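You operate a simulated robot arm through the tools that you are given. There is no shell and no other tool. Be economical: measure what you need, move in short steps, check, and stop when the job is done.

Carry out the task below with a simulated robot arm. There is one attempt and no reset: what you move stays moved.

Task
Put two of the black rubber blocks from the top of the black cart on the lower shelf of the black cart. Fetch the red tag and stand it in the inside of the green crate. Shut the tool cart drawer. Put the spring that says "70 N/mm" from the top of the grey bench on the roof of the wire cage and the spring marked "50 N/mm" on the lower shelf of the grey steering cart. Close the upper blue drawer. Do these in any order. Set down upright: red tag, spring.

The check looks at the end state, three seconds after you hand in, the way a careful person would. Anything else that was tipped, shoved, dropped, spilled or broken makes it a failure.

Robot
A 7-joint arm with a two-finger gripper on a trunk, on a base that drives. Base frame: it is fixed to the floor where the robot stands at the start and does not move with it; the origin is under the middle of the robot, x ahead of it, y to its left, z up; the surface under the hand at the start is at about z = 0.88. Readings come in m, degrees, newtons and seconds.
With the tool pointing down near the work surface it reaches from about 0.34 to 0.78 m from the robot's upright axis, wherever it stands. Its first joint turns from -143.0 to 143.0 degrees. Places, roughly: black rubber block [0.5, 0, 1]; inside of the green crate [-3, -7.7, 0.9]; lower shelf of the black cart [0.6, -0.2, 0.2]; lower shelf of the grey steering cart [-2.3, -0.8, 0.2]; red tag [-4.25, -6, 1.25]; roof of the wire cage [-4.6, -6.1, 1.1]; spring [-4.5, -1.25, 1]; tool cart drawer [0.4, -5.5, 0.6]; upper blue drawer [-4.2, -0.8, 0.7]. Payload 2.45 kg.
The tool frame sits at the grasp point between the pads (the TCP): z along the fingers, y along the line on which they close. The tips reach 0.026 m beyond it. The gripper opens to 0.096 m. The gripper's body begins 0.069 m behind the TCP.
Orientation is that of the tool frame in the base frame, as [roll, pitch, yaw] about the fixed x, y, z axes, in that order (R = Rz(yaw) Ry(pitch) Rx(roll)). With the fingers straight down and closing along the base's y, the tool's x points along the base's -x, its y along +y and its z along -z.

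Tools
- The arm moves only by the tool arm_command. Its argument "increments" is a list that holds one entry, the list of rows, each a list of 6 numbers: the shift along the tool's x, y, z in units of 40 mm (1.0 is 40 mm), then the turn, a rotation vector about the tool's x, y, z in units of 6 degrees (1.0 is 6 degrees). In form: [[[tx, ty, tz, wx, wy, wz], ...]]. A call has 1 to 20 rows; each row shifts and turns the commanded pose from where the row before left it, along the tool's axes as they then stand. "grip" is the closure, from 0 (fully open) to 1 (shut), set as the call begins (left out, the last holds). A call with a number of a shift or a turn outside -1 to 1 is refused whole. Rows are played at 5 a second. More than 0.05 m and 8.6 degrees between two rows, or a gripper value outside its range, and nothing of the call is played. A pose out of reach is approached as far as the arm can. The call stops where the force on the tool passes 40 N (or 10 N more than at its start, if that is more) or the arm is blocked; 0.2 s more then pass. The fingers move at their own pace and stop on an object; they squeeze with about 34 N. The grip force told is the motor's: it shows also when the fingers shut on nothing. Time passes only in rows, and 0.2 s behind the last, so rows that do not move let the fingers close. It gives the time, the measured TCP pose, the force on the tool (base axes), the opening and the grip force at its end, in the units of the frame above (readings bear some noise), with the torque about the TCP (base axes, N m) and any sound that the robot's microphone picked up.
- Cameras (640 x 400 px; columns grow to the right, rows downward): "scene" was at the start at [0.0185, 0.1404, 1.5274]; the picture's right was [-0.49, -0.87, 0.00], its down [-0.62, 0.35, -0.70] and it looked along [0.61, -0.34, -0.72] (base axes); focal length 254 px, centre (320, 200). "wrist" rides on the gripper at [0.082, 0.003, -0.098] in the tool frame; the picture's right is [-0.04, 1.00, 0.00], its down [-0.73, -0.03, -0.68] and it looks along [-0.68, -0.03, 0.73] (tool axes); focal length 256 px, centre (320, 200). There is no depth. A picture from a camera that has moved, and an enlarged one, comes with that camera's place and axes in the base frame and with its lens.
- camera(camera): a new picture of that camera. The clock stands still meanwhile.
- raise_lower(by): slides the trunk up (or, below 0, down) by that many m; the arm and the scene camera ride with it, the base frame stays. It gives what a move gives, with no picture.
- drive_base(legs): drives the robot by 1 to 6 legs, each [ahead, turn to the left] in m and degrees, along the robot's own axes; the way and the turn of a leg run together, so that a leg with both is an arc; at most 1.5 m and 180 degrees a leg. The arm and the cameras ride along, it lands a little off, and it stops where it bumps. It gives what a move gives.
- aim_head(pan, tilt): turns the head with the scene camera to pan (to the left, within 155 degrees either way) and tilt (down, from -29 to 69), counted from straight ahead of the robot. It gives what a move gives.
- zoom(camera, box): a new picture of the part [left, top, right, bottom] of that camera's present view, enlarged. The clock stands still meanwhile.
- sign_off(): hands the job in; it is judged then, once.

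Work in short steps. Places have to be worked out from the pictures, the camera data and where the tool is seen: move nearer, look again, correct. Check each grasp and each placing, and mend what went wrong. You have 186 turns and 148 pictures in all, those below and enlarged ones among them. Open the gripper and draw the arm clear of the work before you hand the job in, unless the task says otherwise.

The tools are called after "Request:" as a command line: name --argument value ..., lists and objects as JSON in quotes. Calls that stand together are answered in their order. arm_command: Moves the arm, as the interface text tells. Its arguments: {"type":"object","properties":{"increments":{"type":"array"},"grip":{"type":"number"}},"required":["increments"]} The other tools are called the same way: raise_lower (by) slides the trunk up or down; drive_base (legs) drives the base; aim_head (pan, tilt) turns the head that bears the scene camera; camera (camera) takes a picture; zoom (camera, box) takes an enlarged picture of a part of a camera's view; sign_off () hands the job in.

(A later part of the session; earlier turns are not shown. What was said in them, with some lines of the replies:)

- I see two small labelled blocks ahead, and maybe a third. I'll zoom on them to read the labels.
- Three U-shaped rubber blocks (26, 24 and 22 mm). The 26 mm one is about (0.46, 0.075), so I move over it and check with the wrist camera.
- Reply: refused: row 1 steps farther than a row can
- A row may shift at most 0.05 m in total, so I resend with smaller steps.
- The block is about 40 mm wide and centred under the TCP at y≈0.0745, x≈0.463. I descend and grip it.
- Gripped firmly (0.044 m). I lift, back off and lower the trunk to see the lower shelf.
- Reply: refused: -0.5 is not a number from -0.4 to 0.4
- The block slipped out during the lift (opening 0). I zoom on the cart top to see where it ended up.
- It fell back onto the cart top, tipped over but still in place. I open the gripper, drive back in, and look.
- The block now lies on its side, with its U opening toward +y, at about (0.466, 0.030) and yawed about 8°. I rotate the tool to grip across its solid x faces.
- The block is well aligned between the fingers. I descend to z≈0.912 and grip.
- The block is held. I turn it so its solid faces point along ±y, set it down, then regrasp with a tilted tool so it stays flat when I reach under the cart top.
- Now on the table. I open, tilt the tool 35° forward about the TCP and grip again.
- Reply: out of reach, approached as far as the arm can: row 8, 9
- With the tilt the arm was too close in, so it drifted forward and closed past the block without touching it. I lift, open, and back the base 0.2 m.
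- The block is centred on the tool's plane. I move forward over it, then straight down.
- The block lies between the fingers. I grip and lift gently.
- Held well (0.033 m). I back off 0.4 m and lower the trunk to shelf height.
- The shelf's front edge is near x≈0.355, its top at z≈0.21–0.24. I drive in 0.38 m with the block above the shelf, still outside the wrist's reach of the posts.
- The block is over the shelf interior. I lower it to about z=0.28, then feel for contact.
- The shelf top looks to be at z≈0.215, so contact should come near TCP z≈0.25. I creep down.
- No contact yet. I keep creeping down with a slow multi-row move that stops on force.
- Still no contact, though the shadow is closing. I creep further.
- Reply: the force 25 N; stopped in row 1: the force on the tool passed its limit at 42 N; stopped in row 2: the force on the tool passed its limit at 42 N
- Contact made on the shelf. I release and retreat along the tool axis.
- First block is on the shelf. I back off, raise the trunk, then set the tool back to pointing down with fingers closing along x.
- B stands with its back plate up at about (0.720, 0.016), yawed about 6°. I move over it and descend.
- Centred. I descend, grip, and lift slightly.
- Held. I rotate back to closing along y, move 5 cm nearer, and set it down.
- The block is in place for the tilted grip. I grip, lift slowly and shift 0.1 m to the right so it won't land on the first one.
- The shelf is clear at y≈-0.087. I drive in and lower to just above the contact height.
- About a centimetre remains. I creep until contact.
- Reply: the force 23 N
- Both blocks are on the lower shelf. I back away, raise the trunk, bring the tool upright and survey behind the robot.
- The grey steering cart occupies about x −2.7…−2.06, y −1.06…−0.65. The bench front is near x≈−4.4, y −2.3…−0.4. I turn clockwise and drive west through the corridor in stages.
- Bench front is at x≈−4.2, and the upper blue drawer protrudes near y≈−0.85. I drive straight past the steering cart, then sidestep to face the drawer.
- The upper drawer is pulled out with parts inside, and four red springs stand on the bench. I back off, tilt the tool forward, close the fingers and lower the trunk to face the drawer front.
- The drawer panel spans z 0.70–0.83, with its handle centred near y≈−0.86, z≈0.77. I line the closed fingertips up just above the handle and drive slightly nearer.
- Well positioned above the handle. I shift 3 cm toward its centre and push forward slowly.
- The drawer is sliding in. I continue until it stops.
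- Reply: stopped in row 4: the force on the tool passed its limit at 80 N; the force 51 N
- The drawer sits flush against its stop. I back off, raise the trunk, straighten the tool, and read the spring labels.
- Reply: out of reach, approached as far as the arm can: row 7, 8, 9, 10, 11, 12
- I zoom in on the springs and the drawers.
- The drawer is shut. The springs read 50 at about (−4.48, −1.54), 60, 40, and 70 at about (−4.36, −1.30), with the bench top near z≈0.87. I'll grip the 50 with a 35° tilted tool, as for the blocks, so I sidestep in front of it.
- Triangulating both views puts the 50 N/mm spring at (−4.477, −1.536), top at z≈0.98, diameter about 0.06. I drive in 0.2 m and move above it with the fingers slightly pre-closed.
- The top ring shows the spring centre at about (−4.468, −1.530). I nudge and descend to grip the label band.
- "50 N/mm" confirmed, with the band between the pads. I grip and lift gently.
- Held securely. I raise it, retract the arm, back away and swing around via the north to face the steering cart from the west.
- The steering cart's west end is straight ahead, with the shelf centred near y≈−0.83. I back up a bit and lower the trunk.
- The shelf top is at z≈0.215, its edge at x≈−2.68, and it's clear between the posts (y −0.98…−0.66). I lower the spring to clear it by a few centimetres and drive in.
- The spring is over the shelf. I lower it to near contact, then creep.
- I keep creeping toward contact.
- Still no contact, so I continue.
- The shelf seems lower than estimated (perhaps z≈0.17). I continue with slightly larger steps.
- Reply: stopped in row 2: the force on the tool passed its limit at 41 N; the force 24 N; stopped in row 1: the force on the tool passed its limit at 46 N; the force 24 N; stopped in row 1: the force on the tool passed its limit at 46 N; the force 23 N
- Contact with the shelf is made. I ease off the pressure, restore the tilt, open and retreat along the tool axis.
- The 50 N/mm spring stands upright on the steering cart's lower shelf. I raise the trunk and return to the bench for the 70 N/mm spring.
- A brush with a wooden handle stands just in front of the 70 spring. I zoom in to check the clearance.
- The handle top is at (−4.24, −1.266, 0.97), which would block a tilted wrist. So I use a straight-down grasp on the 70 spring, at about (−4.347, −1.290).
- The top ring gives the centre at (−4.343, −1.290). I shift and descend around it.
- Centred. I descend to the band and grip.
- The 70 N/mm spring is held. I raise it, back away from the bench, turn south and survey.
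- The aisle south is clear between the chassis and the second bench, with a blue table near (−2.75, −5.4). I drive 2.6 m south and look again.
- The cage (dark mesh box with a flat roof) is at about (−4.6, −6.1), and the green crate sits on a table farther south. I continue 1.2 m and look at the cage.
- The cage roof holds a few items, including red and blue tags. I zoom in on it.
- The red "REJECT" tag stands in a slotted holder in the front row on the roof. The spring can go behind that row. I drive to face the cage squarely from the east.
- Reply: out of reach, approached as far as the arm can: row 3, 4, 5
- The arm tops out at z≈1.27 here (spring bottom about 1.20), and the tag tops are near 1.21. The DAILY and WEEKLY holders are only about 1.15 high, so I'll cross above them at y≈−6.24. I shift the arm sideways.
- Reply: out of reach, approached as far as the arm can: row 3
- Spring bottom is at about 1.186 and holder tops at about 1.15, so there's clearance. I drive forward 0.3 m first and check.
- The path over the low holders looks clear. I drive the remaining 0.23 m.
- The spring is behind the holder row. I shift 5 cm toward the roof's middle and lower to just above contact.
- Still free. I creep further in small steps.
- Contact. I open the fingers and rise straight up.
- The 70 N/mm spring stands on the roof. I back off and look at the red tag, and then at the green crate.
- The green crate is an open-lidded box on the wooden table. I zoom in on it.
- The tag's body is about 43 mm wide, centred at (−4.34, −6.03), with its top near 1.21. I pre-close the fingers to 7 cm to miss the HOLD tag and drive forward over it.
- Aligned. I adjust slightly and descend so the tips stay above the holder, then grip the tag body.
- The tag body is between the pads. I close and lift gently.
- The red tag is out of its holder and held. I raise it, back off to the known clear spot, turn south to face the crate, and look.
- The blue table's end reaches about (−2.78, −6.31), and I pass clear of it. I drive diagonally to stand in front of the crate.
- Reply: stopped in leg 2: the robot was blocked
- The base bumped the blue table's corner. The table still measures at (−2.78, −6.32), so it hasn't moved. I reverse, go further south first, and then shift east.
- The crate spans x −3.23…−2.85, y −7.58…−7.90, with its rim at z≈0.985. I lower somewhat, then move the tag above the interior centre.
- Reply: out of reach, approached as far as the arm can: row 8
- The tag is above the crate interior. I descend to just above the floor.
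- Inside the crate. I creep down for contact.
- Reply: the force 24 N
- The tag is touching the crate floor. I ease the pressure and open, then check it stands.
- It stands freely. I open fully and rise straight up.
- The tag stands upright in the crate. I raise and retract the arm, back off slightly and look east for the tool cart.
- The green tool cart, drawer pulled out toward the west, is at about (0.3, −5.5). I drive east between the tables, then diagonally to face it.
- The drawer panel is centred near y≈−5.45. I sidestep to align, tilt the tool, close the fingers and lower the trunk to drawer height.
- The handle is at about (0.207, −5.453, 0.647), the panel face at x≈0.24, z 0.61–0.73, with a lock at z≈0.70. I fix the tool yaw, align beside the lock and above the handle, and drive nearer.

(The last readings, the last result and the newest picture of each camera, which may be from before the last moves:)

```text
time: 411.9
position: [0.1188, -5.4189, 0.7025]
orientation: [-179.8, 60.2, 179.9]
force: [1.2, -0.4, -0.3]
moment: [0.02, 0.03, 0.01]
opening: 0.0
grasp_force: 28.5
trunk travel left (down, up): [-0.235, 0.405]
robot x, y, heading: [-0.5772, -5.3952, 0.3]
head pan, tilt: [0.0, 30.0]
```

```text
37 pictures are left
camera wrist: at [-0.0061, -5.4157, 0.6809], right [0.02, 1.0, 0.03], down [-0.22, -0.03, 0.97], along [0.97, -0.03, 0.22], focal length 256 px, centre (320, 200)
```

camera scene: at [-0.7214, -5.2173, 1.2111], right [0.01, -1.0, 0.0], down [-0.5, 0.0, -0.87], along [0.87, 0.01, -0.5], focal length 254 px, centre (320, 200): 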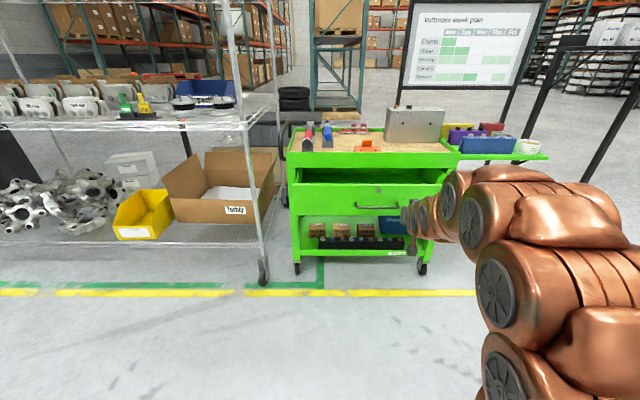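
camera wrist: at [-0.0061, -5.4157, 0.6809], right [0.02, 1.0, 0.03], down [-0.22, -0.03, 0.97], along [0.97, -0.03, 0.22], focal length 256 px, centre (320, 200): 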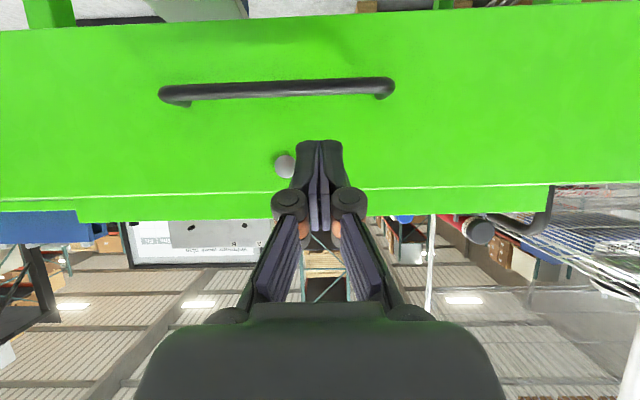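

Aligned between the handle and the panel's top edge. I push forward.

Request:
arm_command --increments '[[[-0.25, 0, 0.433, 0, 0, 0], [-0.25, 0, 0.433, 0, 0, 0], [-0.25, 0, 0.433, 0, 0, 0], [-0.25, 0, 0.433, 0, 0, 0], [-0.25, 0, 0.433, 0, 0, 0], [-0.25, 0, 0.433, 0, 0, 0], [-0.25, 0, 0.433, 0, 0, 0], [-0.25, 0, 0.433, 0, 0, 0], [0, 0, 0, 0, 0, 0]]]'

Request:
camera --camera "scene"

```text
time: 413.9
position: [0.278, -5.4189, 0.7031]
orientation: [-179.7, 60.1, 179.9]
force: [0.5, 0.0, -0.1]
moment: [0.0, 0.03, -0.02]
opening: 0.0002
grasp_force: 28.1
trunk travel left (down, up): [-0.235, 0.405]
robot x, y, heading: [-0.5771, -5.3924, 0.4]
head pan, tilt: [0.0, 30.0]
```

```text
36 pictures are left
camera scene: at [-0.5411, -5.2159, 1.2111], right [0.01, -1.0, 0.0], down [-0.5, 0.0, -0.87], along [0.87, 0.01, -0.5], focal length 254 px, centre (320, 200)
```

scene: 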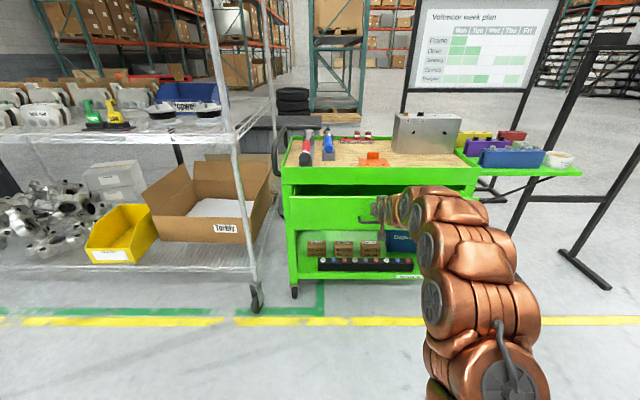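

The drawer is partly in. I retract the arm, drive 0.15 m closer, and push again.

Request:
arm_command --increments '[[[0.4, 0, -0.7, 0, 0, 0], [0.4, 0, -0.7, 0, 0, 0], [0.4, 0, -0.7, 0, 0, 0], [0.4, 0, -0.7, 0, 0, 0], [0.4, 0, -0.7, 0, 0, 0]]]'

Request:
drive_base --legs '[[0.14, 0]]'

Request:
camera --camera "wrist"

```text
time: 415.1
position: [0.1157, -5.4182, 0.7028]
orientation: [-179.8, 60.0, 179.9]
force: [-0.4, 0.2, -0.1]
moment: [-0.01, -0.01, 0.04]
opening: 0.0
grasp_force: 28.8
trunk travel left (down, up): [-0.235, 0.405]
robot x, y, heading: [-0.5769, -5.3963, 0.4]
head pan, tilt: [0.0, 30.0]
```

```text
time: 416.4
position: [0.2574, -5.4174, 0.7032]
orientation: [-179.9, 60.0, 179.9]
force: [0.4, -0.9, 0.5]
moment: [0.02, 0.01, 0.0]
opening: 0.0
grasp_force: 28.7
trunk travel left (down, up): [-0.235, 0.405]
robot x, y, heading: [-0.4367, -5.395, 0.4]
head pan, tilt: [0.0, 30.0]
```

```text
35 pictures are left
camera wrist: at [0.1322, -5.4144, 0.682], right [0.02, 1.0, 0.03], down [-0.22, -0.03, 0.97], along [0.97, -0.03, 0.22], focal length 256 px, centre (320, 200)
```

wrist: 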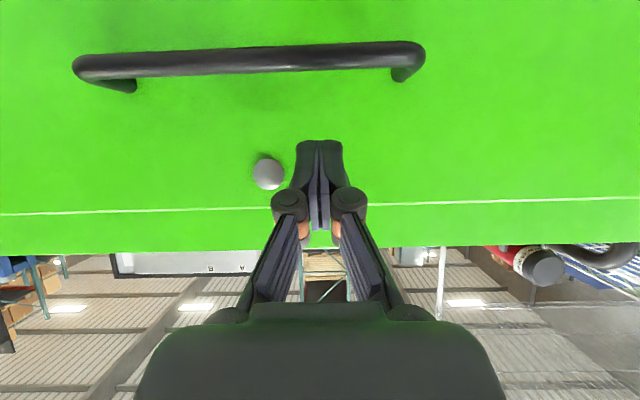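

The gap looks small now. I push slowly until the stop.

Request:
arm_command --increments '[[[-0.15, 0, 0.26, 0, 0, 0], [-0.15, 0, 0.26, 0, 0, 0], [-0.15, 0, 0.26, 0, 0, 0], [-0.15, 0, 0.26, 0, 0, 0], [-0.15, 0, 0.26, 0, 0, 0], [-0.15, 0, 0.26, 0, 0, 0], [-0.15, 0, 0.26, 0, 0, 0], [-0.15, 0, 0.26, 0, 0, 0], [-0.15, 0, 0.26, 0, 0, 0], [0, 0, 0, 0, 0, 0]]]'

Request:
camera --camera "scene"

Request:
camera --camera "wrist"

```text
time: 418.6
position: [0.3642, -5.4176, 0.7032]
orientation: [-179.8, 60.1, -180.0]
force: [-0.1, -0.6, 0.2]
moment: [0.01, 0.04, 0.0]
opening: 0.0004
grasp_force: 28.7
trunk travel left (down, up): [-0.235, 0.405]
robot x, y, heading: [-0.4373, -5.3901, 0.5]
head pan, tilt: [0.0, 30.0]
```

```text
34 pictures are left
camera scene: at [-0.4013, -5.2147, 1.2111], right [0.01, -1.0, 0.0], down [-0.5, 0.0, -0.87], along [0.87, 0.01, -0.5], focal length 254 px, centre (320, 200)
```

scene: 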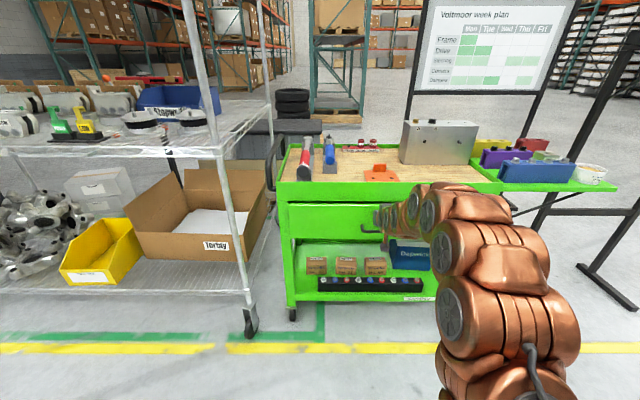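

```text
33 pictures are left
camera wrist: at [0.2402, -5.4144, 0.6818], right [0.02, 1.0, 0.03], down [-0.22, -0.03, 0.97], along [0.97, -0.03, 0.22], focal length 256 px, centre (320, 200)
```

wrist: 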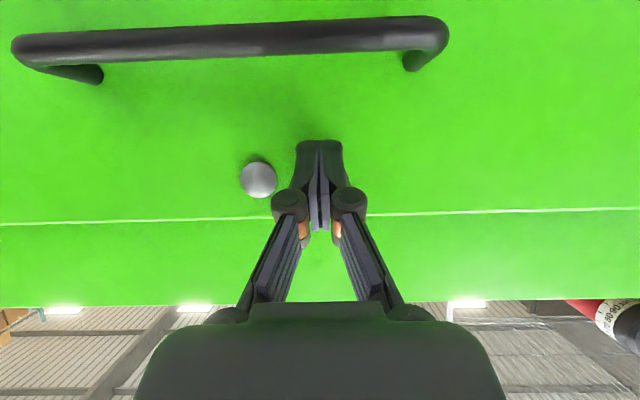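

Nearly in and no stop reached. I push further.

Request:
arm_command --increments '[[[-0.15, 0, 0.26, 0, 0, 0], [-0.15, 0, 0.26, 0, 0, 0], [-0.15, 0, 0.26, 0, 0, 0], [-0.15, 0, 0.26, 0, 0, 0], [-0.15, 0, 0.26, 0, 0, 0], [0, 0, 0, 0, 0, 0]]]'

Request:
zoom --camera "scene" --box '[260, 170, 500, 310]'

```text
time: 419.2
position: [0.3799, -5.4183, 0.7023]
orientation: [-179.9, 59.4, 180.0]
force: [-31.1, 1.0, 14.4]
moment: [0.04, -0.35, 0.06]
opening: 0.006
grasp_force: 28.4
trunk travel left (down, up): [-0.235, 0.405]
robot x, y, heading: [-0.4382, -5.3953, 0.4]
head pan, tilt: [0.0, 30.0]
stopped in row 2: the force on the tool passed its limit at 69 N (the readings are from after the stop); the commanded pose is now the measured one
```

```text
2.67 times, centred on (380, 240) of scene
camera zoom: at [-0.4039, -5.2147, 1.2115], right [0.01, -1.0, 0.0], down [-0.5, 0.0, -0.87], along [0.87, 0.01, -0.5], focal length 676 px, centre (160, 93)
```

zoom: 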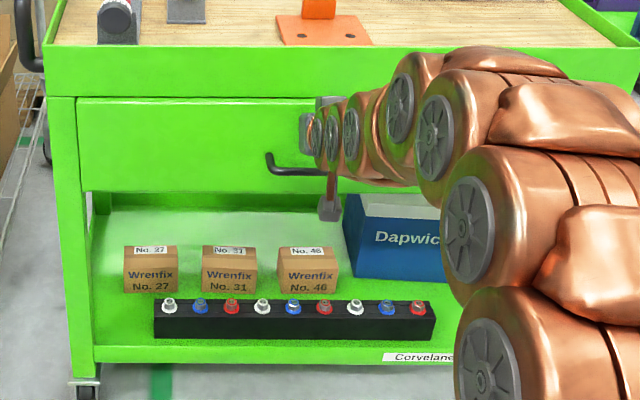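

The stop is reached and the drawer is flush. I back off, check it, and also look back toward the blue table I touched.

Request:
drive_base --legs '[[-0.4, 0]]'

Request:
raise_lower --by 0.3

Request:
arm_command --increments '[[[0, 0, 0, 0, 0.9, 0], [0, 0, 0, 0, 0.9, 0], [0, 0, 0, 0, 0.9, 0], [0, 0, 0, 0, 0.9, 0], [0, 0, 0, 0, 0.9, 0], [0, 0, -0.5, 0, 0.5, 0]]]' --grip 0

Request:
camera --camera "scene"

Request:
drive_base --legs '[[0, 60]]'

Request:
aim_head --pan 120 --tilt 12

Request:
camera --camera "scene"

```text
time: 421.7
position: [-0.0134, -5.4213, 0.701]
orientation: [-179.8, 59.4, -180.0]
force: [0.1, 0.1, -0.4]
moment: [0.0, 0.02, 0.0]
opening: 0.0
grasp_force: 28.7
trunk travel left (down, up): [-0.235, 0.405]
robot x, y, heading: [-0.8403, -5.4003, 0.5]
head pan, tilt: [0.0, 30.0]
```

```text
time: 424.7
position: [-0.0135, -5.4219, 1.0001]
orientation: [-179.8, 59.4, -180.0]
force: [0.0, 0.1, -0.3]
moment: [-0.02, 0.0, 0.01]
opening: 0.0
grasp_force: 28.1
trunk travel left (down, up): [-0.535, 0.105]
robot x, y, heading: [-0.8344, -5.394, 0.7]
head pan, tilt: [0.0, 30.0]
```

```text
time: 426.1
position: [-0.0255, -5.4199, 1.0163]
orientation: [-179.9, 29.1, 179.9]
force: [0.3, 0.1, -0.9]
moment: [-0.02, -0.02, 0.02]
opening: 0.0961
grasp_force: 0.0
trunk travel left (down, up): [-0.535, 0.105]
robot x, y, heading: [-0.836, -5.4012, 0.4]
head pan, tilt: [0.0, 30.0]
```

```text
31 pictures are left
camera scene: at [-0.7989, -5.2181, 1.5111], right [0.01, -1.0, 0.0], down [-0.5, 0.0, -0.87], along [0.87, 0.01, -0.5], focal length 254 px, centre (320, 200)
```

scene: 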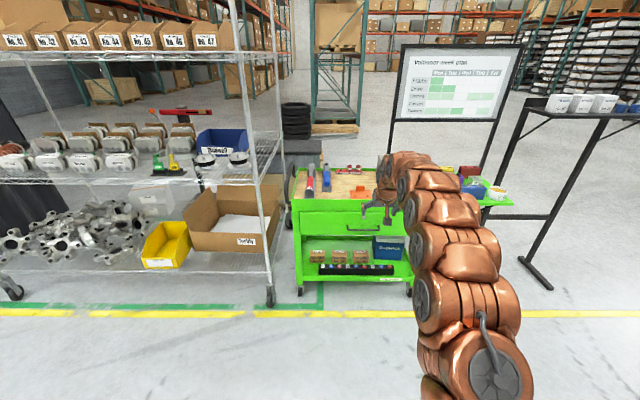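

```text
time: 429.1
position: [-0.4059, -4.7112, 1.0168]
orientation: [-180.0, 29.4, -120.7]
force: [0.1, -0.5, 0.2]
moment: [-0.02, 0.02, -0.03]
opening: 0.0958
grasp_force: 0.2
trunk travel left (down, up): [-0.535, 0.105]
robot x, y, heading: [-0.8368, -5.3983, 59.8]
head pan, tilt: [0.0, 30.0]
```

```text
time: 431.1
position: [-0.4066, -4.71, 1.0163]
orientation: [-179.8, 29.4, -120.6]
force: [0.5, -0.3, 0.5]
moment: [-0.01, 0.0, 0.01]
opening: 0.096
grasp_force: 0.0
trunk travel left (down, up): [-0.535, 0.105]
robot x, y, heading: [-0.8375, -5.4001, 59.7]
head pan, tilt: [120.0, 12.0]
```

```text
30 pictures are left
camera scene: at [-1.1137, -5.3528, 1.5402], right [0.0, 1.0, 0.0], down [0.21, 0.0, -0.98], along [-0.98, 0.0, -0.21], focal length 254 px, centre (320, 200)
```

scene: 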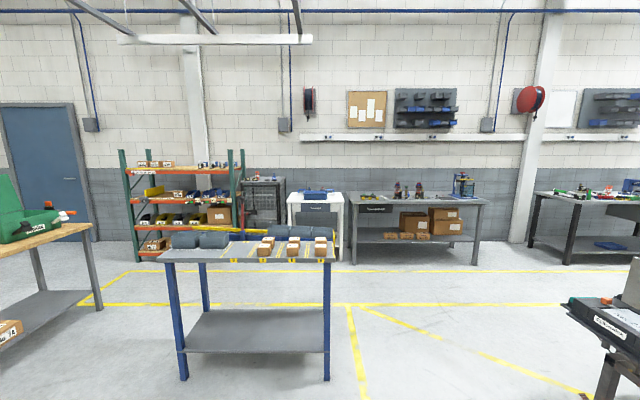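

The table looks intact and square. One zoom to verify it and the spring on the cage roof.

Request:
zoom --camera "scene" --box '[150, 150, 350, 275]'

```text
3.20 times, centred on (250, 212) of scene
camera zoom: at [-1.1137, -5.3528, 1.5402], right [0.0, 1.0, 0.0], down [0.21, 0.0, -0.98], along [-0.98, 0.0, -0.21], focal length 811 px, centre (544, 160)
```

zoom: 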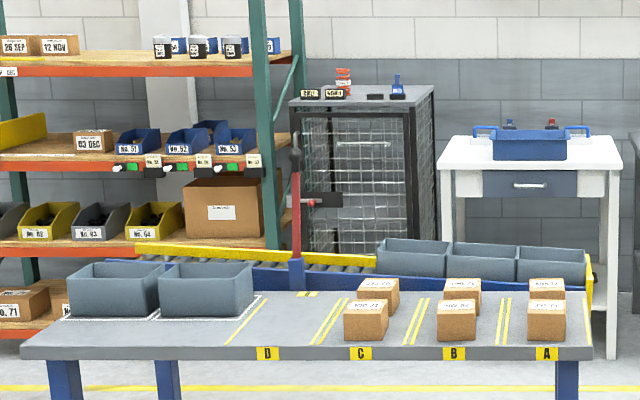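

Everything is in place: spring upright on the roof, drawers shut, gripper open and arm clear. I hand in.

Request:
sign_off

```text
The job is handed in.
```

All six jobs are done and handed in:
- **Blocks:** two rubber blocks are on the black cart's lower shelf.
- **Red tag:** it stands upright in the green crate.
- **Springs:** the 70 N/mm spring stands on the cage roof and the 50 N/mm spring stands on the steering cart's lower shelf.
- **Drawers:** the tool cart drawer and the upper blue drawer are shut.

Two slips: one block fell from the grip and tipped over on the cart top before I moved it, and the base bumped a blue table's corner, which the pictures show unmoved.
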